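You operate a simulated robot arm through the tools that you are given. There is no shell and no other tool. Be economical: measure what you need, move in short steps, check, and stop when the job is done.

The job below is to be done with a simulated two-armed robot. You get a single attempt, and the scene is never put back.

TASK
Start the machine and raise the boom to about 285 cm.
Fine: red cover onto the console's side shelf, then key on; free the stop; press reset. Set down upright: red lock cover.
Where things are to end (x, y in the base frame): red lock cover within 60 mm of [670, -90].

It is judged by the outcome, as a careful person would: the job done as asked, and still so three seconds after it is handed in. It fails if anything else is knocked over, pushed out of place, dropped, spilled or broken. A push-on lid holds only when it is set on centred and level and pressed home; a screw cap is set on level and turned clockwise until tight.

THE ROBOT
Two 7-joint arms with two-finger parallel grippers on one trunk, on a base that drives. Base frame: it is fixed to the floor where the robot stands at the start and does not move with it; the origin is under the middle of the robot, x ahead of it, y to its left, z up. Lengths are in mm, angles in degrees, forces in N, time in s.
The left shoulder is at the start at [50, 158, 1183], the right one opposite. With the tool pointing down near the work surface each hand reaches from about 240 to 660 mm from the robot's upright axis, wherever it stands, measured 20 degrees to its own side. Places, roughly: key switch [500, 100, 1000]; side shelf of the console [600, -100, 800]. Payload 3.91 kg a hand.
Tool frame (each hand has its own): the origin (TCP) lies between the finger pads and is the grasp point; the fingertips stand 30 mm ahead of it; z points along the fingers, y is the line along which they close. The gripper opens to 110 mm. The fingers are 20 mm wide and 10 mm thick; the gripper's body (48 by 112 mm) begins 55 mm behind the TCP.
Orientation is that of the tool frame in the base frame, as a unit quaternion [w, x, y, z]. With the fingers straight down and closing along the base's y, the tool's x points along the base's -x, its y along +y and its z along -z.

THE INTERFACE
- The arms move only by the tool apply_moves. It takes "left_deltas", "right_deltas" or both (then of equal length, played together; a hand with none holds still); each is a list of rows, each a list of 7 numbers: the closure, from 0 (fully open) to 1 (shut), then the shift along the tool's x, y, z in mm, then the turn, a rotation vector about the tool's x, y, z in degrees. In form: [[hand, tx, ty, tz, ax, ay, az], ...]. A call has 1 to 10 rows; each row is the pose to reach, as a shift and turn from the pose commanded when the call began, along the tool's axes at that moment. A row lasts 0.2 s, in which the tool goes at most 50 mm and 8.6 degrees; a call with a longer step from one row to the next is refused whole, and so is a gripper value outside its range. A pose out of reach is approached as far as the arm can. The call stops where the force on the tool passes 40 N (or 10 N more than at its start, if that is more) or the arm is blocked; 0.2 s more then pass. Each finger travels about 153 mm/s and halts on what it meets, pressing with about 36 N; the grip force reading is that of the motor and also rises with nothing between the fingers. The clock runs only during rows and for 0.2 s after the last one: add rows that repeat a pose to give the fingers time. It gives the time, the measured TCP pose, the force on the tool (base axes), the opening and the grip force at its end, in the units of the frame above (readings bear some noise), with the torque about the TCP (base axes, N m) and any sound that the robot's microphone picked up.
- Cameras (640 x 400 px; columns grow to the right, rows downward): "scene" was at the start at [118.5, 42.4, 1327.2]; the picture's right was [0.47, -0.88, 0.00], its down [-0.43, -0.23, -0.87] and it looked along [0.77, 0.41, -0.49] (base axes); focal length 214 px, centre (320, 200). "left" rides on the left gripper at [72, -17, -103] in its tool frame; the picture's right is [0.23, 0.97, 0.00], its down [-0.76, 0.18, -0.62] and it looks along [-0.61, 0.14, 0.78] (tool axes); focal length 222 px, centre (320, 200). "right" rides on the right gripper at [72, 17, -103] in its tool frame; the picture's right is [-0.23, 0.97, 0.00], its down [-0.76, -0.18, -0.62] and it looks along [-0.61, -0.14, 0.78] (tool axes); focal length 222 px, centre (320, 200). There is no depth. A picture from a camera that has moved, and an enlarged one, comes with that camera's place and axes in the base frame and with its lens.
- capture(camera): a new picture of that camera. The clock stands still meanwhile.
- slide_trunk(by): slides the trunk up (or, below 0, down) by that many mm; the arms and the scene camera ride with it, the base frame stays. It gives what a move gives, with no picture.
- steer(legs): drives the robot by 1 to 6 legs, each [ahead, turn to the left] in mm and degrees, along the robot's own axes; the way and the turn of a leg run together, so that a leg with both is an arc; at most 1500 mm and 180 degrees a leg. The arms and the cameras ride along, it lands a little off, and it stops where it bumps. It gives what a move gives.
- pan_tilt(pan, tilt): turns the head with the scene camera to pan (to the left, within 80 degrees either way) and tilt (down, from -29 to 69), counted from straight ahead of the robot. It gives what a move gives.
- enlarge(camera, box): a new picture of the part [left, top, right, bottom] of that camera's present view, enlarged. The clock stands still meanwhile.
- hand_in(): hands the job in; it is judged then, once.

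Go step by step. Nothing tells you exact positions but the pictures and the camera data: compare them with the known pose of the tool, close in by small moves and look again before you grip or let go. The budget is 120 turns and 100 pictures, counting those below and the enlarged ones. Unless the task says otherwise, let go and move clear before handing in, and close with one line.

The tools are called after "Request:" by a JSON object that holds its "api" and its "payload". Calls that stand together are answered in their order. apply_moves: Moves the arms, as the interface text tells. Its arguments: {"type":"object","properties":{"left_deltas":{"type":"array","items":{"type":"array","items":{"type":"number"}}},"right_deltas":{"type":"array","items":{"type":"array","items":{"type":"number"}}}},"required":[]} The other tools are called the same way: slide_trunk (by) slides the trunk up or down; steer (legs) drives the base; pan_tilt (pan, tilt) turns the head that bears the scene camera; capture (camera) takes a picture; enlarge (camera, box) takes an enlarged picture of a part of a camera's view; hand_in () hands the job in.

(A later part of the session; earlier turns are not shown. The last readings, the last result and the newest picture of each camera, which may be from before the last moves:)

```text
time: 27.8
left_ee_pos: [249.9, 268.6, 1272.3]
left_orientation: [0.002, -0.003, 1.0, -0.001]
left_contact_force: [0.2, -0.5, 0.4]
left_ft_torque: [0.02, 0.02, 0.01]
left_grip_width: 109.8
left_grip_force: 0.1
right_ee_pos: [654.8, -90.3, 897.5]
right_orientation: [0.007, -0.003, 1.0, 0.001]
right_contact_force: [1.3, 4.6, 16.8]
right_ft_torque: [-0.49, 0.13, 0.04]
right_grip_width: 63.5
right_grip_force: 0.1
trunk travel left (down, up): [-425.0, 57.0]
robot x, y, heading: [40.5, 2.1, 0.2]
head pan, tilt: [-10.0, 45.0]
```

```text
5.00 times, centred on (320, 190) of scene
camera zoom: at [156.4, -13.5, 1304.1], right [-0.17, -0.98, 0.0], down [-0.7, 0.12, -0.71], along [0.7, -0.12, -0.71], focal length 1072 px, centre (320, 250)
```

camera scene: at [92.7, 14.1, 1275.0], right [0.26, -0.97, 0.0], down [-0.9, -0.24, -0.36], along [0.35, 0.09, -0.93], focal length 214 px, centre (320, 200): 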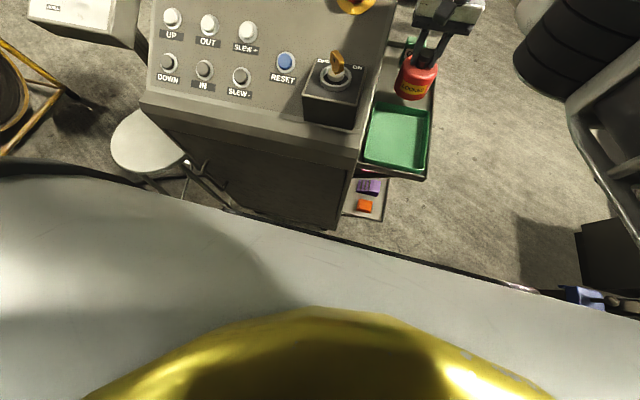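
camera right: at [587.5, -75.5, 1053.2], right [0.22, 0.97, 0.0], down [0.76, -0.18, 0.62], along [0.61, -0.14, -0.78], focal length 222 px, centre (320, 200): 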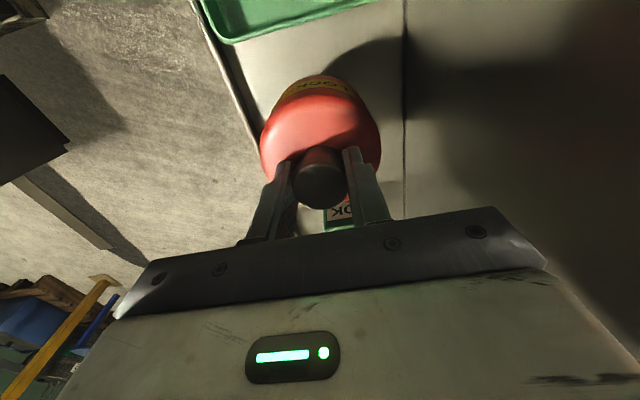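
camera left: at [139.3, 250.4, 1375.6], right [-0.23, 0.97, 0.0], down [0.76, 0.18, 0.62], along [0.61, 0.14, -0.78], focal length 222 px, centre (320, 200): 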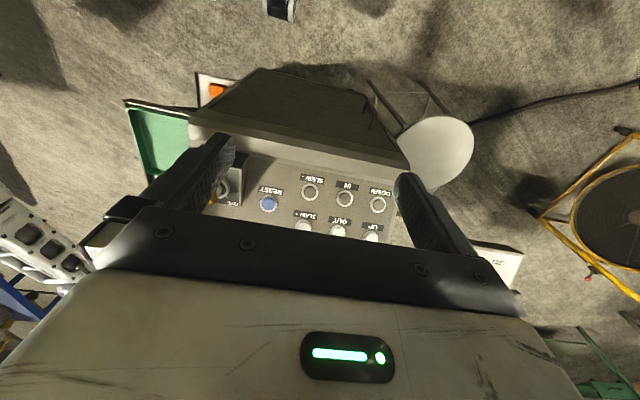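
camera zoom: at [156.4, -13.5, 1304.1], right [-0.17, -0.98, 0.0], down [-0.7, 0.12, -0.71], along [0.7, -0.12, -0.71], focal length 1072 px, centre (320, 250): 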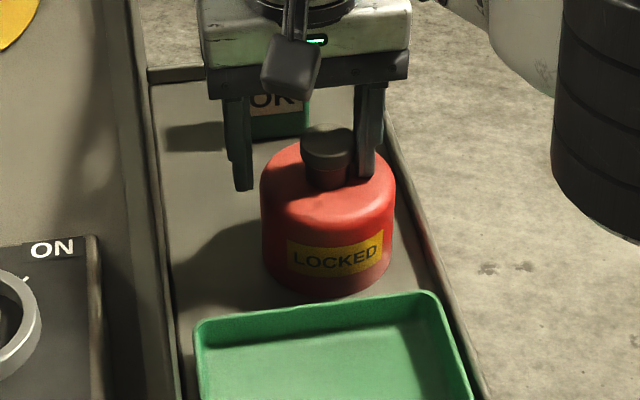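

The cover stands upright but slid about 15 mm outwards as the right finger opened against its shoulder. I'll rise straight up slowly.

Request:
{"api": "apply_moves", "payload": {"right_deltas": [[0.4, 0, 0, -5, 0, 0, 0], [0.4, 0, 0, -12, 0, 0, 0], [0.4, 0, 0, -30, 0, 0, 0], [0.4, 0, 0, -60, 0, 0, 0], [0.4, 0, 0, -95, 0, 0, 0]]}}

Request:
{"api": "enlarge", "payload": {"camera": "scene", "box": [270, 150, 370, 230]}}

Request:
{"api": "capture", "payload": {"camera": "right"}}

```text
time: 29.0
left_ee_pos: [251.5, 268.4, 1271.8]
left_orientation: [0.0, -0.001, 1.0, 0.0]
left_contact_force: [-0.1, 0.2, -0.5]
left_ft_torque: [-0.01, -0.02, -0.02]
left_grip_width: 110.3
left_grip_force: 0.1
right_ee_pos: [652.0, -92.3, 989.5]
right_orientation: [0.006, -0.002, 1.0, 0.002]
right_contact_force: [-0.1, -0.6, 0.4]
right_ft_torque: [0.02, -0.02, -0.04]
right_grip_width: 66.1
right_grip_force: 0.1
trunk travel left (down, up): [-425.0, 57.0]
robot x, y, heading: [40.5, -0.8, 0.3]
head pan, tilt: [-10.0, 45.0]
```

```text
5.00 times, centred on (320, 190) of scene
camera zoom: at [157.7, -14.4, 1303.8], right [-0.17, -0.98, 0.0], down [-0.7, 0.12, -0.71], along [0.7, -0.12, -0.71], focal length 1072 px, centre (320, 250)
```

zoom: 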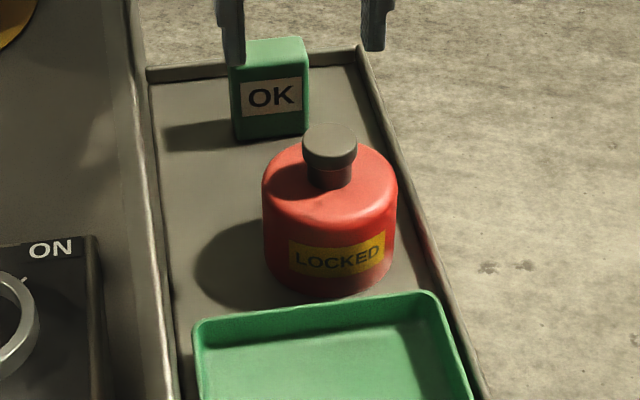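

```text
64 pictures are left
camera right: at [579.1, -75.7, 1092.5], right [0.22, 0.97, 0.0], down [0.76, -0.18, 0.63], along [0.62, -0.14, -0.78], focal length 222 px, centre (320, 200)
```

right: 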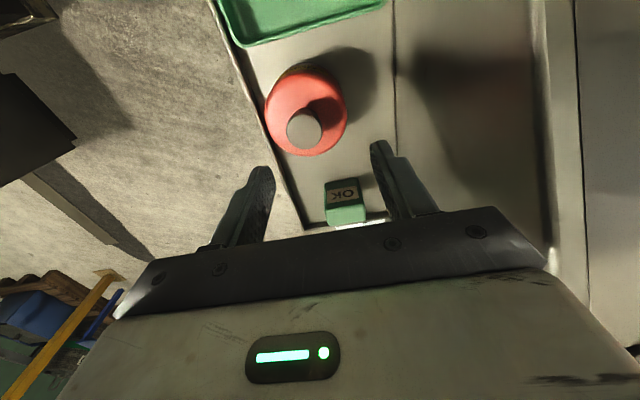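

The cover stands upright at about [653, -106], within the tolerance. Now for the key: I'll bring the right hand back over it, turned 45° so that the fingers will close across the key's blade.

Request:
{"api": "apply_moves", "payload": {"right_deltas": [[0.4, 0, 0, -45, 0, 0, 0], [0.4, 20, 0, -88, 0, 0, 0], [0.5, 60, 0, -110, 0, 0, 0], [0.5, 98, 0, -136, 0, 0, -8], [0.6, 138, 15, -150, 0, 0, -16], [0.6, 168, 50, -150, 0, 0, -24], [0.6, 170, 98, -150, 0, 0, -32], [0.6, 170, 145, -150, 0, 0, -40], [0.6, 170, 178, -150, 0, 0, -45], [0.6, 170, 178, -150, 0, 0, -45]]}}

Request:
{"api": "pan_tilt", "payload": {"pan": 0, "tilt": 45}}

Request:
{"api": "capture", "payload": {"camera": "scene"}}

Request:
{"api": "capture", "payload": {"camera": "right"}}

```text
time: 31.2
left_ee_pos: [253.1, 267.0, 1272.2]
left_orientation: [0.0, -0.002, 1.0, 0.0]
left_contact_force: [-0.7, 0.0, -0.3]
left_ft_torque: [0.0, -0.02, 0.0]
left_grip_width: 110.1
left_grip_force: 0.2
right_ee_pos: [482.6, 83.4, 1138.2]
right_orientation: [0.005, -0.385, 0.923, -0.002]
right_contact_force: [0.3, -0.5, -0.6]
right_ft_torque: [-0.02, -0.01, 0.01]
right_grip_width: 43.9
right_grip_force: 0.0
trunk travel left (down, up): [-425.0, 57.0]
robot x, y, heading: [39.9, -1.4, -0.2]
head pan, tilt: [-10.0, 45.0]
```

```text
time: 31.9
left_ee_pos: [251.1, 267.8, 1272.1]
left_orientation: [0.0, -0.001, 1.0, 0.0]
left_contact_force: [-0.1, 0.4, 0.4]
left_ft_torque: [0.01, 0.0, -0.02]
left_grip_width: 110.1
left_grip_force: 0.0
right_ee_pos: [483.1, 83.8, 1137.0]
right_orientation: [0.005, -0.385, 0.923, 0.0]
right_contact_force: [0.1, 0.2, -0.1]
right_ft_torque: [0.03, 0.01, 0.02]
right_grip_width: 43.7
right_grip_force: 0.0
trunk travel left (down, up): [-425.0, 57.0]
robot x, y, heading: [36.9, 0.4, 0.2]
head pan, tilt: [0.0, 45.0]
```

```text
63 pictures are left
camera scene: at [159.2, -0.3, 1303.8], right [0.0, -1.0, 0.0], down [-0.71, 0.0, -0.71], along [0.71, 0.0, -0.71], focal length 214 px, centre (320, 200)
```

scene: 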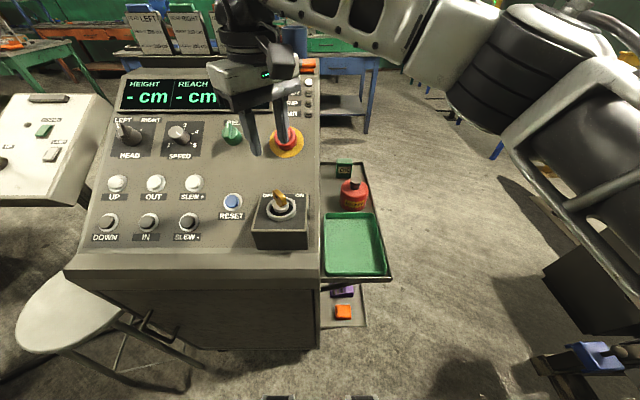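

```text
62 pictures are left
camera right: at [418.3, 44.0, 1240.5], right [-0.53, 0.85, 0.0], down [0.66, 0.41, 0.63], along [0.54, 0.33, -0.78], focal length 222 px, centre (320, 200)
```

right: 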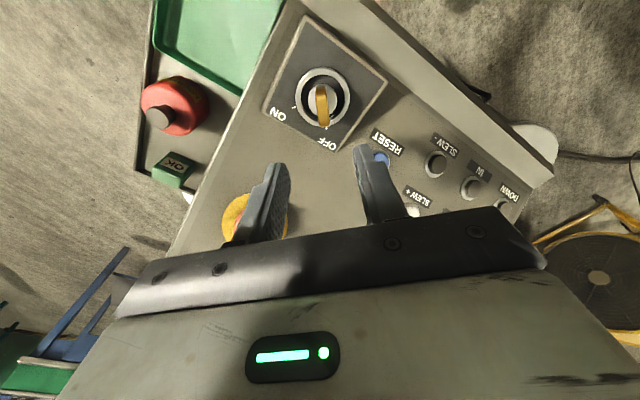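

The key blade lines up with the tool's x axis, as wanted, with the key near [478, 84, 990]. I'll zoom in for precision.

Request:
{"api": "enlarge", "payload": {"camera": "right", "box": [260, 50, 388, 130]}}

Request:
{"api": "enlarge", "payload": {"camera": "scene", "box": [216, 170, 344, 250]}}

```text
5.00 times, centred on (324, 90) of right
camera zoom: at [418.3, 44.0, 1240.5], right [-0.53, 0.85, 0.0], down [0.66, 0.41, 0.63], along [0.54, 0.33, -0.78], focal length 1111 px, centre (300, 750)
```

zoom: 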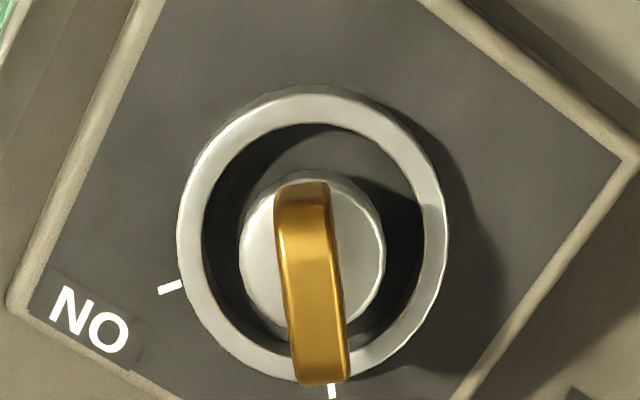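

```text
5.00 times, centred on (280, 210) of scene
camera zoom: at [159.2, -0.3, 1303.8], right [0.0, -1.0, 0.0], down [-0.71, 0.0, -0.71], along [0.71, 0.0, -0.71], focal length 1072 px, centre (520, 150)
```

zoom: 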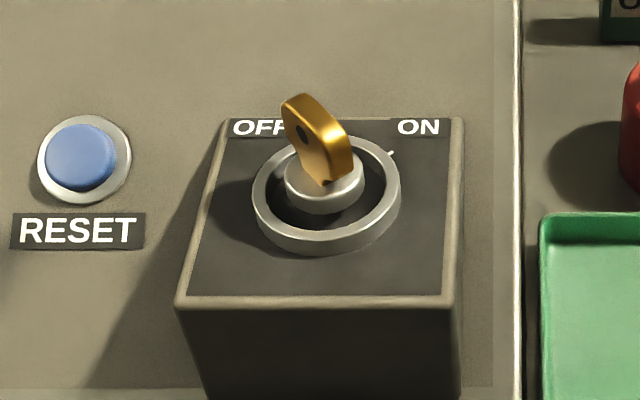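

The key axis is at about [477.5, 82.5], with the key top at z≈1005 and the collar top at 961. I'll lower the open fingers around the key.

Request:
{"api": "apply_moves", "payload": {"right_deltas": [[0.6, 4.9, 2.9, 30, 0, 0, 0], [0.6, 4.9, 2.9, 65, 0, 0, 0], [0.6, 4.9, 2.9, 95, 0, 0, 0], [0.6, 4.9, 2.9, 115, 0, 0, 0], [0.6, 4.9, 2.9, 128, 0, 0, 0]]}}

Request:
{"api": "enlarge", "payload": {"camera": "right", "box": [240, 90, 400, 190]}}

Request:
{"api": "enlarge", "payload": {"camera": "scene", "box": [216, 160, 344, 240]}}

```text
time: 33.1
left_ee_pos: [251.2, 267.9, 1271.6]
left_orientation: [0.0, -0.002, 1.0, 0.001]
left_contact_force: [-0.1, -1.0, -0.6]
left_ft_torque: [-0.01, 0.01, -0.02]
left_grip_width: 110.1
left_grip_force: 0.1
right_ee_pos: [476.8, 83.3, 1009.4]
right_orientation: [0.005, -0.384, 0.923, -0.002]
right_contact_force: [-0.1, 0.4, 0.2]
right_ft_torque: [0.0, 0.01, -0.02]
right_grip_width: 43.8
right_grip_force: 0.0
trunk travel left (down, up): [-425.0, 57.0]
robot x, y, heading: [41.3, 0.4, -0.1]
head pan, tilt: [0.0, 45.0]
```

```text
4.00 times, centred on (320, 140) of right
camera zoom: at [412.2, 44.1, 1111.9], right [-0.53, 0.85, 0.0], down [0.66, 0.41, 0.63], along [0.54, 0.33, -0.78], focal length 888 px, centre (320, 440)
```

zoom: 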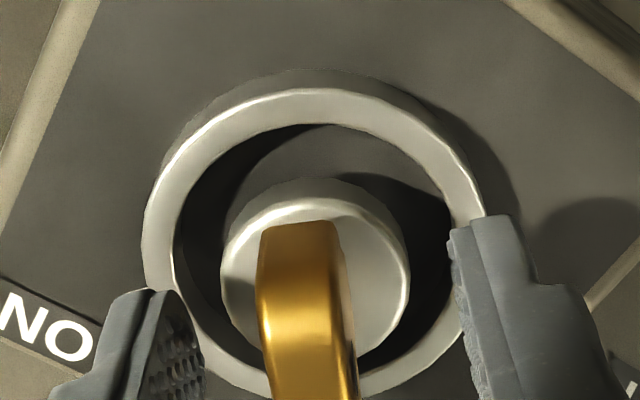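

```text
5.00 times, centred on (280, 200) of scene
camera zoom: at [159.2, -0.2, 1303.8], right [0.0, -1.0, 0.0], down [-0.71, 0.0, -0.71], along [0.71, 0.0, -0.71], focal length 1072 px, centre (520, 200)
```

zoom: 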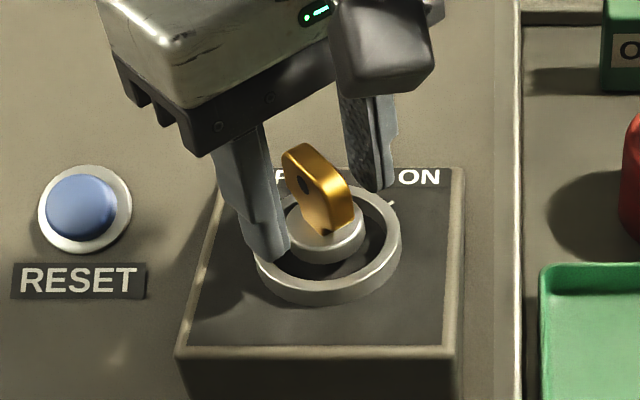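

The key sits between the fingers. I'll close on it.

Request:
{"api": "apply_moves", "payload": {"right_deltas": [[0.75, 0, 0, 0, 0, 0, 0], [0.9, 0, 0, 0, 0, 0, 0], [1, 0, 0, 0, 0, 0, 0], [1, 0, 0, 0, 0, 0, 0]]}}

Request:
{"api": "enlarge", "payload": {"camera": "scene", "box": [216, 160, 344, 240]}}

```text
time: 34.1
left_ee_pos: [251.6, 267.0, 1272.6]
left_orientation: [0.0, -0.001, 1.0, 0.001]
left_contact_force: [0.3, -0.3, -0.8]
left_ft_torque: [-0.03, -0.04, 0.04]
left_grip_width: 110.2
left_grip_force: 0.1
right_ee_pos: [477.7, 82.7, 1008.9]
right_orientation: [0.005, -0.384, 0.923, -0.001]
right_contact_force: [4.9, -4.2, -1.1]
right_ft_torque: [0.4, 0.49, -0.88]
right_grip_width: 12.9
right_grip_force: 45.1
trunk travel left (down, up): [-425.0, 57.0]
robot x, y, heading: [39.2, -2.1, -0.1]
head pan, tilt: [0.0, 45.0]
```

```text
5.00 times, centred on (280, 200) of scene
camera zoom: at [159.8, -0.8, 1303.8], right [0.0, -1.0, 0.0], down [-0.71, 0.0, -0.71], along [0.71, 0.0, -0.71], focal length 1072 px, centre (520, 200)
```

zoom: 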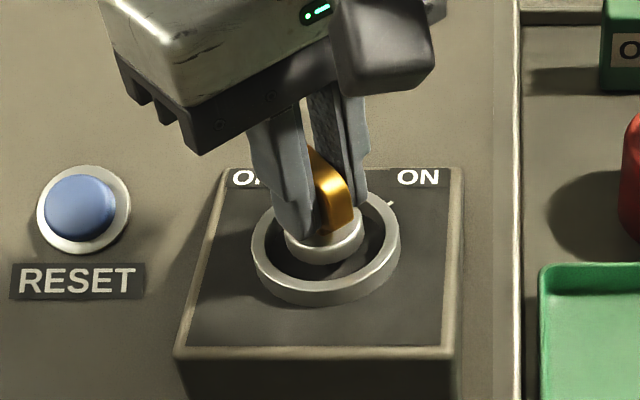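

Gripped at 12.9 mm. Now I'll turn clockwise from above (+ about tool z).

Request:
{"api": "apply_moves", "payload": {"right_deltas": [[1, 0, 0, 0, 0, 0, 8], [1, 0, 0, 0, 0, 0, 16], [1, 0, 0, 0, 0, 0, 24], [1, 0, 0, 0, 0, 0, 32], [1, 0, 0, 0, 0, 0, 40], [1, 0, 0, 0, 0, 0, 48], [1, 0, 0, 0, 0, 0, 56], [1, 0, 0, 0, 0, 0, 64], [1, 0, 0, 0, 0, 0, 72]]}}

Request:
{"api": "enlarge", "payload": {"camera": "scene", "box": [216, 160, 344, 240]}}

```text
time: 36.1
left_ee_pos: [252.5, 268.4, 1270.3]
left_orientation: [0.0, -0.002, 1.0, -0.001]
left_contact_force: [-0.5, -0.6, -0.7]
left_ft_torque: [0.01, -0.02, 0.03]
left_grip_width: 109.9
left_grip_force: 0.2
right_ee_pos: [478.0, 85.5, 1010.1]
right_orientation: [0.005, 0.233, 0.973, 0.002]
right_contact_force: [1.8, 7.6, -11.9]
right_ft_torque: [-1.36, -0.71, 0.0]
right_grip_width: 12.2
right_grip_force: 45.2
trunk travel left (down, up): [-425.0, 57.0]
robot x, y, heading: [43.1, -3.7, -0.1]
head pan, tilt: [0.0, 45.0]
```

```text
5.00 times, centred on (280, 200) of scene
camera zoom: at [160.2, 1.2, 1303.6], right [0.0, -1.0, 0.0], down [-0.71, 0.0, -0.71], along [0.71, 0.0, -0.71], focal length 1072 px, centre (520, 200)
```

zoom: 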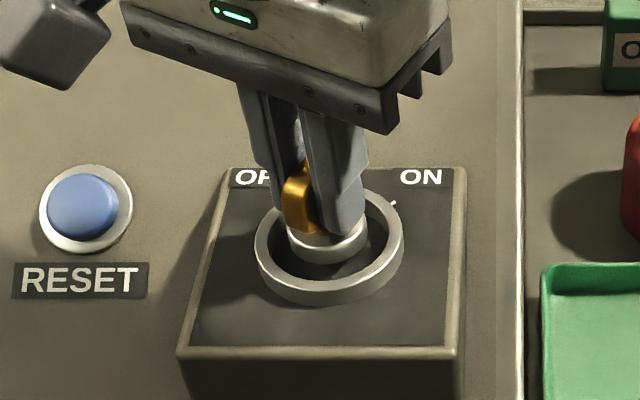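

It's turning. I'll go the remaining ~16° and check the lights.

Request:
{"api": "apply_moves", "payload": {"right_deltas": [[1, 0, 0, 0, 0, 0, 6], [1, 0, 0, 0, 0, 0, 12], [1, 0, 0, 0, 0, 0, 17], [1, 0, 0, 0, 0, 0, 17]]}}

Request:
{"api": "capture", "payload": {"camera": "scene"}}

Request:
{"api": "enlarge", "payload": {"camera": "scene", "box": [216, 60, 344, 240]}}

```text
time: 37.1
left_ee_pos: [252.0, 269.1, 1271.2]
left_orientation: [0.0, -0.002, 1.0, -0.002]
left_contact_force: [-0.4, 0.0, -0.2]
left_ft_torque: [-0.03, -0.02, 0.01]
left_grip_width: 109.9
left_grip_force: 0.0
right_ee_pos: [478.2, 86.0, 1009.2]
right_orientation: [0.004, 0.372, 0.928, 0.002]
right_contact_force: [3.7, 9.1, -12.3]
right_ft_torque: [-0.54, 0.33, 1.09]
right_grip_width: 13.1
right_grip_force: 44.9
trunk travel left (down, up): [-425.0, 57.0]
robot x, y, heading: [39.6, -1.7, 0.0]
head pan, tilt: [0.0, 45.0]
```

```text
55 pictures are left
camera scene: at [160.7, 1.2, 1303.6], right [0.0, -1.0, 0.0], down [-0.71, 0.0, -0.71], along [0.71, 0.0, -0.71], focal length 214 px, centre (320, 200)
```

scene: 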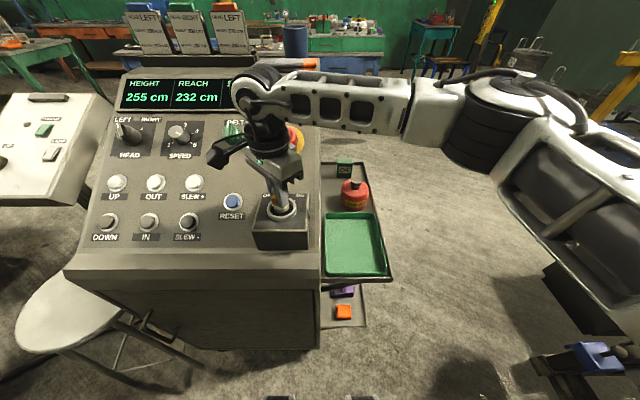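

```text
2.22 times, centred on (280, 150) of scene
camera zoom: at [160.7, 1.2, 1303.6], right [0.0, -1.0, 0.0], down [-0.71, 0.0, -0.71], along [0.71, 0.0, -0.71], focal length 477 px, centre (409, 311)
```

zoom: 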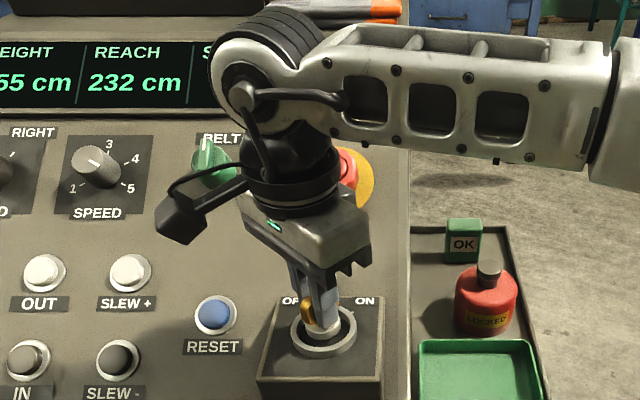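

The key is on and the display shows height 255 cm, reach 232 cm. I'll release the key and rise.

Request:
{"api": "apply_moves", "payload": {"right_deltas": [[0.9, 0, 0, 0, 0, 0, 0], [0.7, 0, 0, 0, 0, 0, 0], [0.6, 0, 0, 0, 0, 0, 0], [0.6, 0, 0, -20, 0, 0, 0], [0.6, 0, 0, -60, 0, 0, 0], [0.6, 0, 0, -105, 0, 0, -8], [0.6, 0, 0, -150, 0, 0, -16], [0.6, 0, 0, -180, 0, 0, -24], [0.6, 0, 0, -180, 0, 0, -32], [0.6, 0, 0, -180, 0, 0, -40]]}}

Request:
{"api": "capture", "payload": {"camera": "scene"}}

Request:
{"api": "enlarge", "payload": {"camera": "scene", "box": [200, 60, 360, 260]}}

Request:
{"api": "capture", "payload": {"camera": "right"}}

```text
time: 39.3
left_ee_pos: [250.9, 267.9, 1272.0]
left_orientation: [0.0, -0.002, 1.0, 0.0]
left_contact_force: [-0.2, -0.6, 0.4]
left_ft_torque: [-0.01, -0.01, -0.03]
left_grip_width: 110.0
left_grip_force: 0.1
right_ee_pos: [476.2, 84.4, 1192.5]
right_orientation: [0.004, 0.031, 1.0, 0.0]
right_contact_force: [0.0, -0.3, 0.1]
right_ft_torque: [0.02, 0.03, -0.01]
right_grip_width: 44.2
right_grip_force: 0.1
trunk travel left (down, up): [-425.0, 57.0]
robot x, y, heading: [37.9, 3.9, 0.1]
head pan, tilt: [0.0, 45.0]
```

```text
53 pictures are left
camera scene: at [159.1, -0.2, 1303.8], right [0.0, -1.0, 0.0], down [-0.71, 0.0, -0.71], along [0.71, 0.0, -0.71], focal length 214 px, centre (320, 200)
```

scene: 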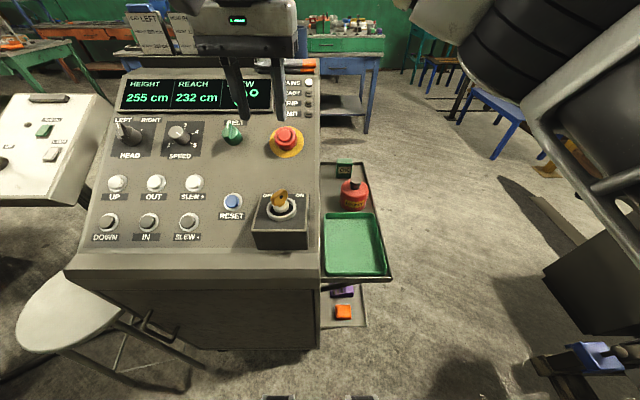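

```text
2.00 times, centred on (280, 160) of scene
camera zoom: at [159.1, -0.2, 1303.8], right [0.0, -1.0, 0.0], down [-0.71, 0.0, -0.71], along [0.71, 0.0, -0.71], focal length 429 px, centre (400, 280)
```

zoom: 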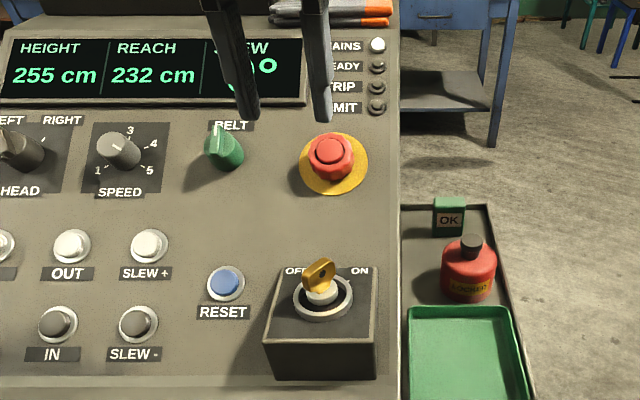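

```text
51 pictures are left
camera right: at [403.3, 105.9, 1294.1], right [0.29, 0.96, 0.0], down [0.74, -0.23, 0.63], along [0.6, -0.18, -0.78], focal length 222 px, centre (320, 200)
```

right: 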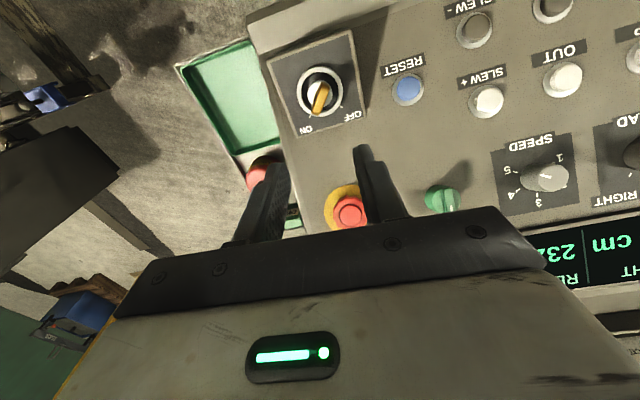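

Request:
{"api": "enlarge", "payload": {"camera": "right", "box": [264, 40, 392, 140]}}

Request:
{"api": "enlarge", "payload": {"camera": "scene", "box": [250, 60, 350, 160]}}

```text
4.00 times, centred on (328, 90) of right
camera zoom: at [403.3, 105.9, 1294.1], right [0.29, 0.96, 0.0], down [0.74, -0.23, 0.63], along [0.6, -0.18, -0.78], focal length 888 px, centre (288, 640)
```

zoom: 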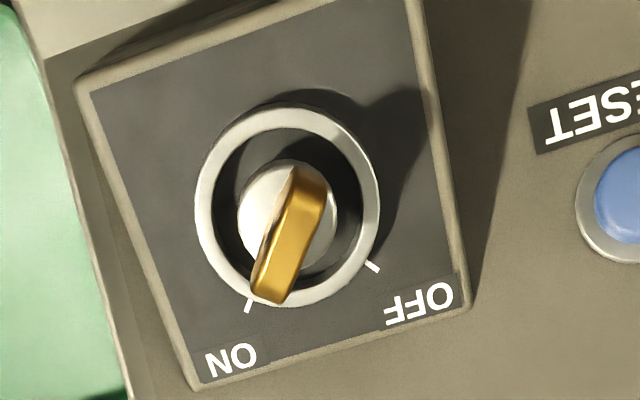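

```text
4.00 times, centred on (300, 110) of scene
camera zoom: at [159.1, -0.2, 1303.8], right [0.0, -1.0, 0.0], down [-0.71, 0.0, -0.71], along [0.71, 0.0, -0.71], focal length 858 px, centre (400, 560)
```

zoom: 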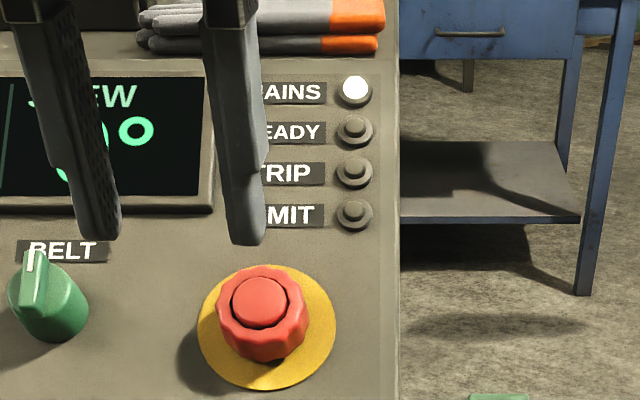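

The key sits at the ON tick and MAINS is lit. The stop's cap is around [635, 83, 1049] on a panel sloped about 33°, so I'll tilt the right hand square to the panel and stand off about 80 mm.

Request:
{"api": "apply_moves", "payload": {"right_deltas": [[0.5, -20, 1, 0, 0, -7, 0], [0.4, -45, 2, 10, 0, -14, 0], [0.3, -70, 3, 30, 0, -21, 0], [0.3, -95, 5, 55, 0, -28, 0], [0.3, -114.7, 5.7, 76, 0, -33, 0], [0.3, -114.7, 5.7, 76, 0, -33, 0]]}}

Request:
{"api": "capture", "payload": {"camera": "right"}}

Request:
{"api": "enlarge", "payload": {"camera": "scene", "box": [220, 80, 348, 180]}}

```text
time: 40.7
left_ee_pos: [251.6, 266.9, 1272.0]
left_orientation: [0.0, -0.001, 1.0, 0.0]
left_contact_force: [-0.5, 0.9, -0.3]
left_ft_torque: [-0.04, -0.03, 0.0]
left_grip_width: 110.0
left_grip_force: 0.1
right_ee_pos: [589.8, 81.7, 1115.4]
right_orientation: [0.289, 0.032, 0.957, -0.008]
right_contact_force: [-0.4, 0.6, 0.7]
right_ft_torque: [0.01, 0.0, -0.01]
right_grip_width: 76.9
right_grip_force: 0.1
trunk travel left (down, up): [-425.0, 57.0]
robot x, y, heading: [40.8, 2.5, -0.4]
head pan, tilt: [0.0, 45.0]
```

```text
48 pictures are left
camera right: at [474.4, 107.1, 1161.2], right [0.25, 0.96, 0.13], down [0.28, -0.2, 0.94], along [0.93, -0.2, -0.31], focal length 222 px, centre (320, 200)
```

right: 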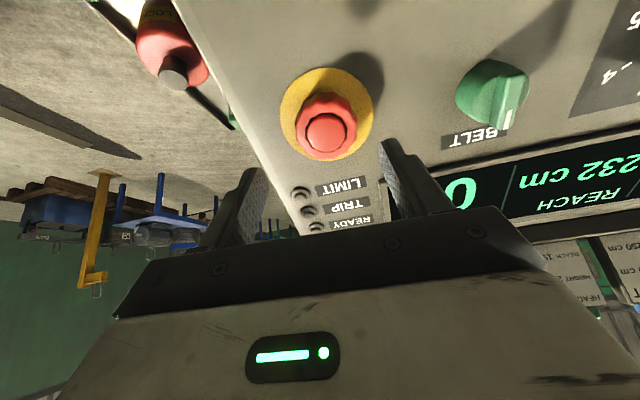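

```text
4.00 times, centred on (284, 130) of scene
camera zoom: at [159.0, -0.2, 1303.9], right [0.0, -1.0, 0.0], down [-0.71, 0.0, -0.71], along [0.71, 0.0, -0.71], focal length 858 px, centre (464, 480)
```

zoom: 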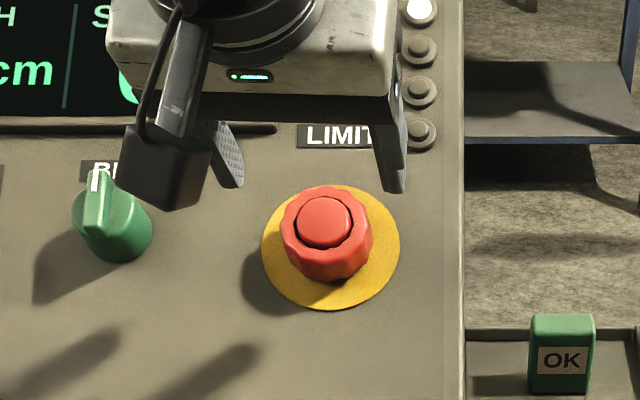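

The cap top is near [643, 84, 1043] and stands about 30 mm above its plate. I'll approach partway and pre-turn the wrist −30° so there's room to twist clockwise.

Request:
{"api": "apply_moves", "payload": {"right_deltas": [[0.3, -1, 1.5, 15, 0, 0, -8], [0.3, -2, 3, 30, 0, 0, -16], [0.3, -3, 4.5, 45, 0, 0, -24], [0.3, -4, 5.8, 55, 0, 0, -30]]}}

Request:
{"api": "enlarge", "payload": {"camera": "right", "box": [220, 60, 420, 220]}}

Request:
{"api": "enlarge", "payload": {"camera": "scene", "box": [220, 80, 348, 180]}}

```text
time: 41.7
left_ee_pos: [250.5, 267.4, 1272.8]
left_orientation: [0.0, -0.002, 1.0, 0.0]
left_contact_force: [-0.9, 0.7, 0.0]
left_ft_torque: [0.02, -0.01, -0.02]
left_grip_width: 110.3
left_grip_force: 0.0
right_ee_pos: [626.8, 86.2, 1070.3]
right_orientation: [0.277, -0.218, 0.932, -0.083]
right_contact_force: [0.4, -0.4, 0.9]
right_ft_torque: [0.0, 0.04, 0.02]
right_grip_width: 76.9
right_grip_force: 0.0
trunk travel left (down, up): [-425.0, 57.0]
robot x, y, heading: [39.8, -0.5, -0.1]
head pan, tilt: [0.0, 45.0]
```

```text
2.50 times, centred on (320, 140) of right
camera zoom: at [508.1, 72.1, 1118.1], right [-0.18, 0.97, -0.16], down [0.29, 0.21, 0.93], along [0.94, 0.12, -0.32], focal length 555 px, centre (320, 350)
```

zoom: 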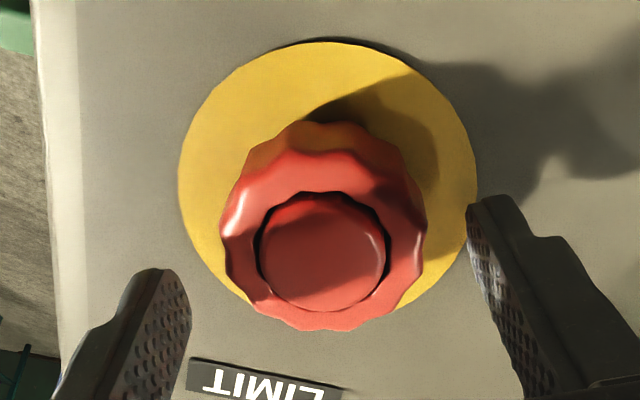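

```text
4.00 times, centred on (284, 130) of scene
camera zoom: at [159.3, -0.2, 1303.8], right [0.0, -1.0, 0.0], down [-0.71, 0.0, -0.71], along [0.71, 0.0, -0.71], focal length 858 px, centre (464, 480)
```

zoom: 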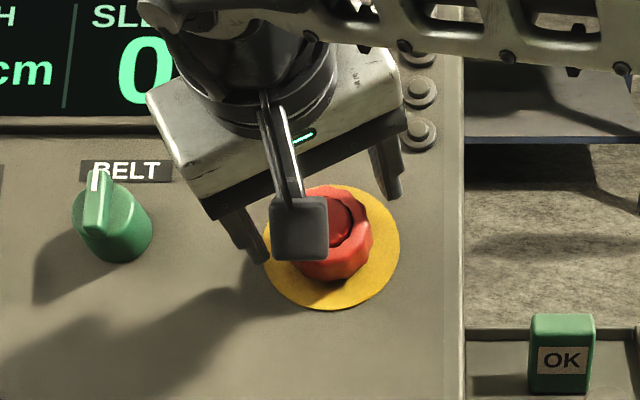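

The cap is centred on the tool axis exactly where predicted. I'll advance 26 mm and close.

Request:
{"api": "apply_moves", "payload": {"right_deltas": [[0.3, 0, 0, 10, 0, 0, 0], [0.3, 0, 0, 19, 0, 0, 0], [0.3, 0, 0, 26, 0, 0, 0], [0.45, 0, 0, 26, 0, 0, 0], [0.6, 0, 0, 26, 0, 0, 0], [0.75, 0, 0, 26, 0, 0, 0]]}}

Request:
{"api": "enlarge", "payload": {"camera": "right", "box": [220, 60, 420, 220]}}

```text
time: 43.1
left_ee_pos: [248.5, 268.0, 1273.0]
left_orientation: [0.0, -0.002, 1.0, 0.0]
left_contact_force: [-0.1, -0.4, 0.6]
left_ft_torque: [0.0, 0.01, -0.03]
left_grip_width: 109.9
left_grip_force: 0.0
right_ee_pos: [636.8, 86.3, 1051.5]
right_orientation: [0.278, -0.217, 0.932, -0.081]
right_contact_force: [-11.9, 5.4, 9.8]
right_ft_torque: [1.29, 0.97, 0.76]
right_grip_width: 54.1
right_grip_force: 44.4
trunk travel left (down, up): [-425.0, 57.0]
robot x, y, heading: [39.5, -2.5, 0.2]
head pan, tilt: [0.0, 45.0]
```

```text
2.50 times, centred on (320, 140) of right
camera zoom: at [519.4, 72.3, 1097.9], right [-0.18, 0.97, -0.16], down [0.29, 0.2, 0.93], along [0.94, 0.12, -0.32], focal length 555 px, centre (320, 350)
```

zoom: 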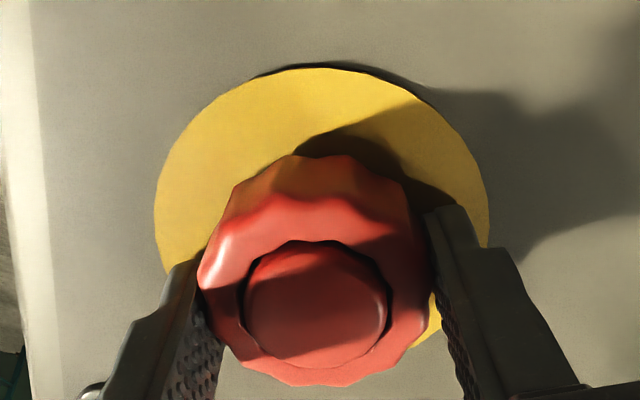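

It's gripped at 54 mm. Now I'll twist clockwise, easing outward a little as it springs up.

Request:
{"api": "apply_moves", "payload": {"right_deltas": [[0.8, 0, 0, 0, 0, 0, 7], [0.8, 0, 0, 0, 0, 0, 14], [0.8, 0, 0, 0, 0, 0, 21], [0.8, 0, 0, 0, 0, 0, 28], [0.8, 0, 0, 0, 0, 0, 35], [0.8, 0, 0, -1, 0, 0, 42], [0.8, 0, 0, -2, 0, 0, 49]]}}

Request:
{"api": "enlarge", "payload": {"camera": "scene", "box": [220, 60, 380, 180]}}

Request:
{"api": "enlarge", "payload": {"camera": "right", "box": [220, 60, 420, 220]}}

```text
time: 44.7
left_ee_pos: [249.4, 267.9, 1272.5]
left_orientation: [0.001, -0.002, 1.0, 0.0]
left_contact_force: [-0.2, 0.0, -0.1]
left_ft_torque: [0.0, 0.0, 0.0]
left_grip_width: 110.2
left_grip_force: 0.1
right_ee_pos: [636.9, 84.6, 1051.1]
right_orientation: [0.286, 0.191, 0.938, 0.039]
right_contact_force: [-13.1, 1.5, 1.5]
right_ft_torque: [0.46, 0.59, 0.28]
right_grip_width: 53.9
right_grip_force: 45.2
trunk travel left (down, up): [-425.0, 57.0]
robot x, y, heading: [39.9, -4.1, 0.1]
head pan, tilt: [0.0, 45.0]
```

```text
3.33 times, centred on (300, 120) of scene
camera zoom: at [157.5, -0.2, 1304.0], right [0.0, -1.0, 0.0], down [-0.71, 0.0, -0.71], along [0.71, 0.0, -0.71], focal length 715 px, centre (387, 467)
```

zoom: 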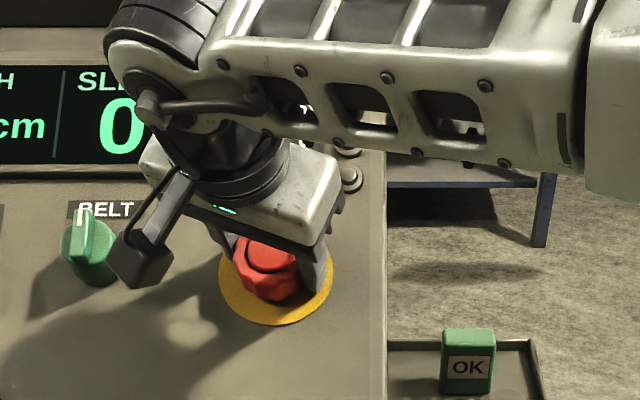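

```text
2.50 times, centred on (320, 140) of right
camera zoom: at [529.9, 131.2, 1103.9], right [0.5, 0.81, 0.3], down [0.18, -0.43, 0.88], along [0.85, -0.39, -0.36], focal length 555 px, centre (320, 350)
```

zoom: 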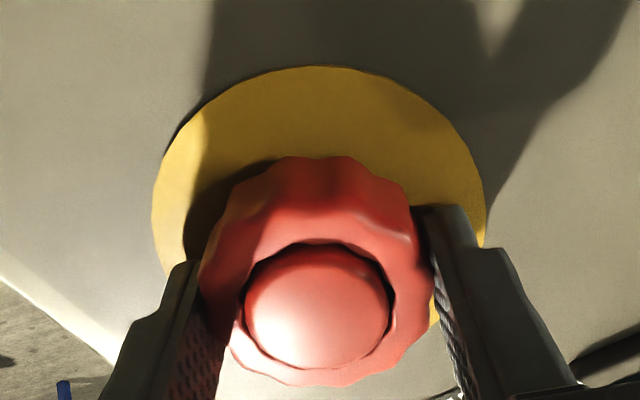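

It turned with the hand, but I can't yet see it spring up. I'll twist another 25°.

Request:
{"api": "apply_moves", "payload": {"right_deltas": [[0.8, 0, 0, 0, 0, 0, 7], [0.8, 0, 0, 0, 0, 0, 14], [0.8, 0, 0, -1, 0, 0, 21], [0.8, 0, 0, -2, 0, 0, 27], [0.8, 0, 0, -2, 0, 0, 27]]}}

Request:
{"api": "apply_moves", "payload": {"right_deltas": [[0.6, 0, 0, 0, 0, 0, 0], [0.4, 0, 0, 0, 0, 0, 0], [0.3, 0, 0, 0, 0, 0, 0], [0.3, 0, 0, -20, 0, 0, 0], [0.3, 0, 0, -50, 0, 0, -8], [0.3, 0, 0, -85, 0, 0, -16], [0.3, 0, 0, -100, 0, 0, -24]]}}

Request:
{"api": "enlarge", "payload": {"camera": "scene", "box": [220, 60, 380, 180]}}

Request:
{"api": "capture", "payload": {"camera": "right"}}

```text
time: 45.9
left_ee_pos: [250.0, 265.3, 1272.4]
left_orientation: [0.001, -0.002, 1.0, 0.002]
left_contact_force: [0.1, 0.0, -0.7]
left_ft_torque: [-0.02, 0.03, 0.01]
left_grip_width: 110.2
left_grip_force: 0.0
right_ee_pos: [638.5, 80.7, 1054.4]
right_orientation: [0.271, 0.406, 0.867, 0.102]
right_contact_force: [-7.3, -21.7, 3.0]
right_ft_torque: [-1.16, -0.37, 1.16]
right_grip_width: 53.2
right_grip_force: 45.0
trunk travel left (down, up): [-425.0, 57.0]
robot x, y, heading: [41.5, -2.8, -0.0]
head pan, tilt: [0.0, 45.0]
```

```text
time: 47.5
left_ee_pos: [250.5, 267.1, 1273.1]
left_orientation: [0.0, -0.003, 1.0, 0.0]
left_contact_force: [-0.5, -0.4, 0.3]
left_ft_torque: [0.05, 0.04, -0.04]
left_grip_width: 109.9
left_grip_force: 0.0
right_ee_pos: [582.1, 87.6, 1136.3]
right_orientation: [0.285, 0.213, 0.934, 0.046]
right_contact_force: [-1.0, 0.6, 0.2]
right_ft_torque: [-0.01, 0.0, -0.04]
right_grip_width: 76.8
right_grip_force: 0.1
trunk travel left (down, up): [-425.0, 57.0]
robot x, y, heading: [39.4, -1.7, -0.3]
head pan, tilt: [0.0, 45.0]
```

```text
3.33 times, centred on (300, 120) of scene
camera zoom: at [159.1, -0.2, 1303.8], right [0.0, -1.0, 0.0], down [-0.71, 0.0, -0.71], along [0.71, 0.0, -0.71], focal length 715 px, centre (387, 467)
```

zoom: 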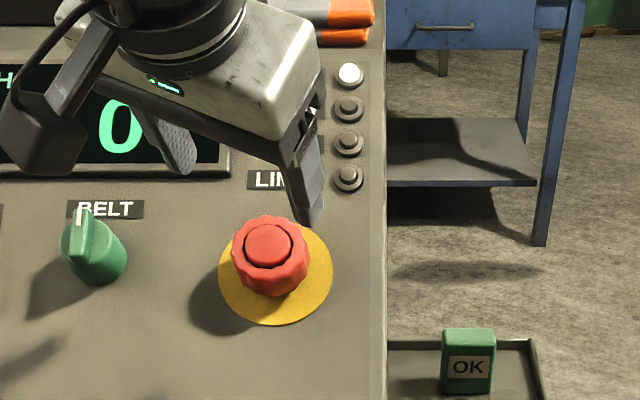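

```text
40 pictures are left
camera right: at [476.4, 137.6, 1189.0], right [0.53, 0.79, 0.32], down [0.16, -0.46, 0.87], along [0.83, -0.41, -0.37], focal length 222 px, centre (320, 200)
```

right: 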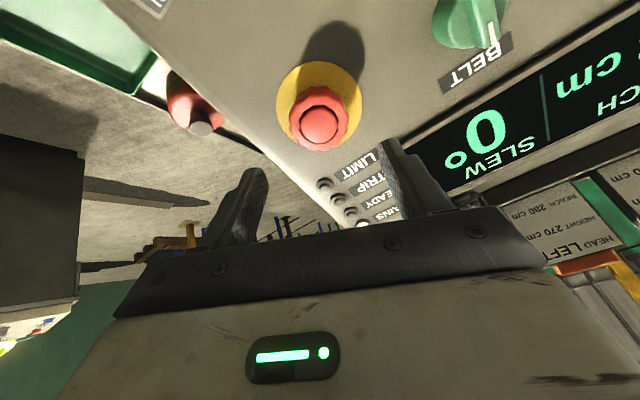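

The stop has sprung out. Reset computes to about [513, 205, 946] and UP to about [556, 490, 970]; I'll retract the right hand and bring the closed left hand, tilted square to the panel, to a standoff over RESET.

Request:
{"api": "apply_moves", "payload": {"left_deltas": [[0.3, -28, -9, 31, 0, -5, 0], [0.6, -55, -18, 62, 0, -10, 0], [0.9, -83, -27, 93, 0, -15, 0], [1, -110, -36, 124, 0, -20, 0], [1, -138, -45, 155, 0, -25, 0], [1, -166, -54, 186, 0, -30, 0], [1, -193.5, -62, 216, 0, -32, 0], [1, -193.5, -62, 216, 0, -32, 0]], "right_deltas": [[0.3, 2, -37, -27, 0, 0, 0], [0.3, 4, -74, -54, 0, 0, 0], [0.3, 6, -111, -80, 0, 0, 0], [0.3, 9, -148, -107, 0, 0, 0], [0.3, 11, -185, -133, 0, 0, 0], [0.3, 13, -222, -159, 0, 0, 0], [0.3, 13, -222, -159, 0, 0, 0], [0.3, 13, -222, -159, 0, 0, 0]]}}

Request:
{"api": "capture", "payload": {"camera": "left"}}

Request:
{"api": "pan_tilt", "payload": {"pan": 10, "tilt": 40}}

Request:
{"api": "capture", "payload": {"camera": "scene"}}

```text
time: 49.3
left_ee_pos: [447.9, 207.4, 1055.1]
left_orientation: [0.276, -0.003, 0.961, 0.001]
left_contact_force: [-0.1, 0.5, -0.1]
left_ft_torque: [0.01, 0.0, 0.02]
left_grip_width: 0.3
left_grip_force: 36.1
right_ee_pos: [403.6, -102.3, 1216.4]
right_orientation: [0.286, 0.214, 0.933, 0.046]
right_contact_force: [0.1, 0.4, 0.4]
right_ft_torque: [0.01, -0.02, -0.01]
right_grip_width: 76.9
right_grip_force: 0.1
trunk travel left (down, up): [-425.0, 57.0]
robot x, y, heading: [41.0, 0.4, -0.2]
head pan, tilt: [0.0, 45.0]
```

```text
39 pictures are left
camera left: at [330.1, 189.9, 1104.6], right [-0.2, 0.97, -0.12], down [0.31, 0.18, 0.93], along [0.93, 0.15, -0.34], focal length 222 px, centre (320, 200)
```

left: 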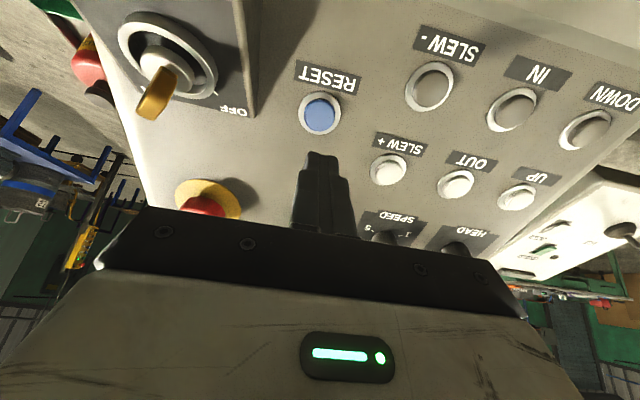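

```text
time: 50.0
left_ee_pos: [447.7, 208.4, 1055.1]
left_orientation: [0.276, -0.003, 0.961, 0.001]
left_contact_force: [0.0, 0.0, 0.1]
left_ft_torque: [0.0, 0.03, -0.03]
left_grip_width: 0.1
left_grip_force: 36.1
right_ee_pos: [404.4, -101.6, 1216.2]
right_orientation: [0.285, 0.214, 0.933, 0.047]
right_contact_force: [0.5, -0.4, 0.1]
right_ft_torque: [0.01, -0.05, -0.01]
right_grip_width: 76.8
right_grip_force: 0.1
trunk travel left (down, up): [-425.0, 57.0]
robot x, y, heading: [40.1, 0.7, 0.1]
head pan, tilt: [10.0, 40.0]
```

```text
38 pictures are left
camera scene: at [161.5, 14.5, 1311.1], right [0.17, -0.98, 0.0], down [-0.63, -0.11, -0.77], along [0.75, 0.13, -0.64], focal length 214 px, centre (320, 200)
```

scene: 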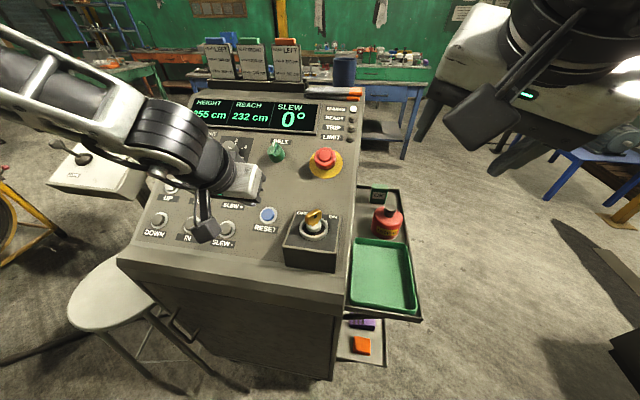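

RESET lies exactly on the tool axis, with its cap about 130 mm ahead of the TCP. I'll advance to just short of contact and then press gently.

Request:
{"api": "apply_moves", "payload": {"left_deltas": [[1, 0, 0, 35, 0, 0, 0], [1, 0, 0, 65, 0, 0, 0], [1, 0, 0, 85, 0, 0, 0], [1, 0, 0, 92, 0, 0, 0]]}}

Request:
{"api": "enlarge", "payload": {"camera": "left", "box": [240, 60, 400, 180]}}

```text
time: 51.0
left_ee_pos: [494.4, 206.4, 978.0]
left_orientation: [0.276, -0.001, 0.961, 0.0]
left_contact_force: [-0.6, 0.1, -0.4]
left_ft_torque: [-0.01, 0.02, -0.03]
left_grip_width: 0.0
left_grip_force: 35.4
right_ee_pos: [403.8, -101.3, 1214.6]
right_orientation: [0.285, 0.214, 0.933, 0.046]
right_contact_force: [0.3, 0.3, -0.3]
right_ft_torque: [0.0, 0.01, 0.01]
right_grip_width: 77.0
right_grip_force: 0.1
trunk travel left (down, up): [-425.0, 57.0]
robot x, y, heading: [38.0, -1.8, -0.0]
head pan, tilt: [10.0, 40.0]
```

```text
3.33 times, centred on (320, 120) of left
camera zoom: at [377.5, 189.1, 1027.6], right [-0.2, 0.97, -0.12], down [0.31, 0.18, 0.93], along [0.93, 0.15, -0.34], focal length 740 px, centre (320, 467)
```

zoom: 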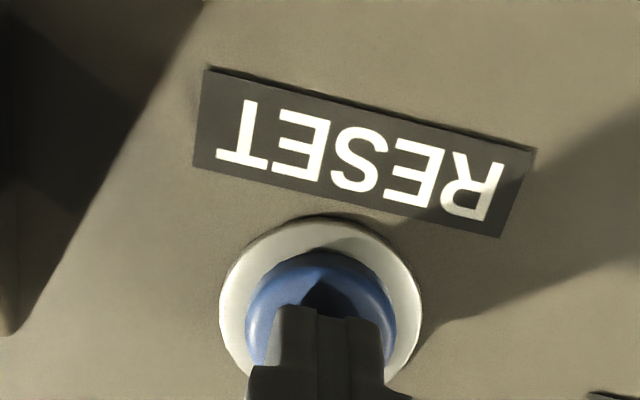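

Well centred. Now I'll press in small steps and withdraw.

Request:
{"api": "apply_moves", "payload": {"left_deltas": [[1, 0, 0, 4, 0, 0, 0], [1, 0, 0, 8, 0, 0, 0], [1, 0, 0, 11, 0, 0, 0], [1, 0, 0, 14, 0, 0, 0], [1, 0, 0, 16, 0, 0, 0]]}}

Request:
{"api": "enlarge", "payload": {"camera": "scene", "box": [190, 80, 370, 200]}}

```text
time: 52.1
left_ee_pos: [497.4, 206.4, 971.2]
left_orientation: [0.28, -0.003, 0.96, 0.001]
left_contact_force: [-18.6, 4.3, 24.0]
left_ft_torque: [0.14, 0.37, 0.02]
left_grip_width: 0.0
left_grip_force: 36.3
right_ee_pos: [399.8, -101.0, 1216.0]
right_orientation: [0.288, 0.213, 0.932, 0.048]
right_contact_force: [0.0, -0.1, 0.6]
right_ft_torque: [0.01, -0.01, -0.01]
right_grip_width: 76.9
right_grip_force: 0.1
trunk travel left (down, up): [-425.0, 57.0]
robot x, y, heading: [41.0, 1.0, 0.0]
head pan, tilt: [10.0, 40.0]
heard: click
stopped in row 5 (left hand): the force on the tool passed its limit at 43 N (the readings are from after the stop); the commanded pose is now the measured one
```

```text
3.33 times, centred on (280, 140) of scene
camera zoom: at [157.0, 14.8, 1311.8], right [0.18, -0.98, 0.0], down [-0.63, -0.11, -0.77], along [0.76, 0.13, -0.64], focal length 715 px, centre (453, 400)
```

zoom: 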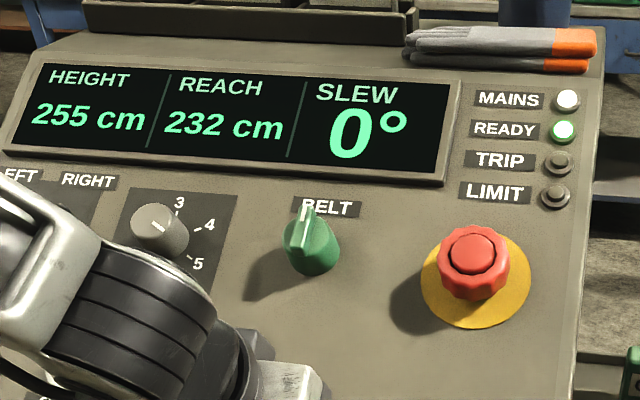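

RESET clicked and READY is lit. I'll withdraw and move the left hand over UP.

Request:
{"api": "apply_moves", "payload": {"left_deltas": [[1, 0, 0, -30, 0, 0, 0], [1, 0, 0, -70, 0, 0, 0], [1, -5, 20, -100, 0, 0, 0], [1, -12, 65, -100, 0, 0, 0], [1, -20, 110, -100, 0, 0, 0], [1, -28, 155, -100, 0, 0, 0], [1, -35, 200, -100, 0, 0, 0], [1, -42, 245, -100, 0, 0, 0], [1, -45, 280, -100, 0, 0, 0], [1, -45, 280, -100, 0, 0, 0]]}}

Request:
{"api": "capture", "payload": {"camera": "left"}}

Request:
{"api": "capture", "payload": {"camera": "scene"}}

```text
time: 54.3
left_ee_pos: [483.7, 483.8, 1075.9]
left_orientation: [0.278, -0.003, 0.961, 0.0]
left_contact_force: [0.1, 0.9, -0.4]
left_ft_torque: [0.01, -0.03, 0.01]
left_grip_width: 0.5
left_grip_force: 35.5
right_ee_pos: [404.8, -100.7, 1215.4]
right_orientation: [0.286, 0.213, 0.933, 0.046]
right_contact_force: [0.4, 0.0, 1.0]
right_ft_torque: [0.03, -0.02, 0.0]
right_grip_width: 77.0
right_grip_force: 0.1
trunk travel left (down, up): [-425.0, 57.0]
robot x, y, heading: [40.8, -0.9, 0.1]
head pan, tilt: [10.0, 40.0]
```

```text
35 pictures are left
camera left: at [367.3, 467.2, 1124.5], right [-0.2, 0.97, -0.12], down [0.31, 0.18, 0.93], along [0.93, 0.15, -0.34], focal length 222 px, centre (320, 200)
```

left: 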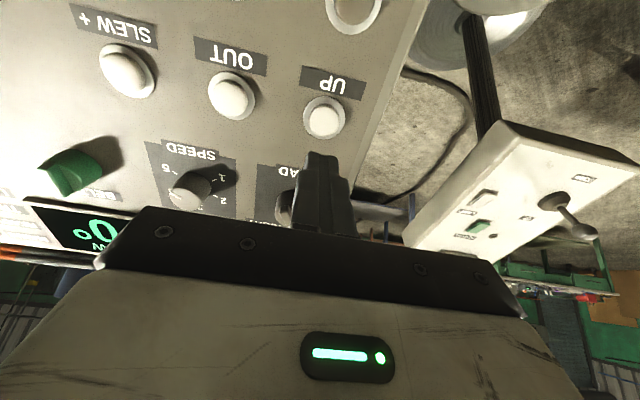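

```text
34 pictures are left
camera scene: at [161.3, 14.6, 1311.1], right [0.17, -0.98, 0.0], down [-0.63, -0.11, -0.77], along [0.75, 0.13, -0.64], focal length 214 px, centre (320, 200)
```

scene: 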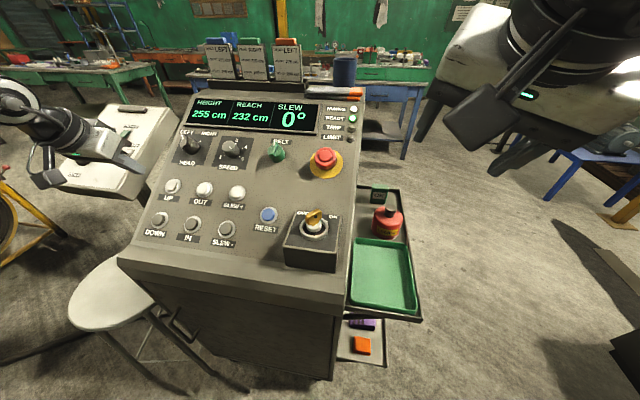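

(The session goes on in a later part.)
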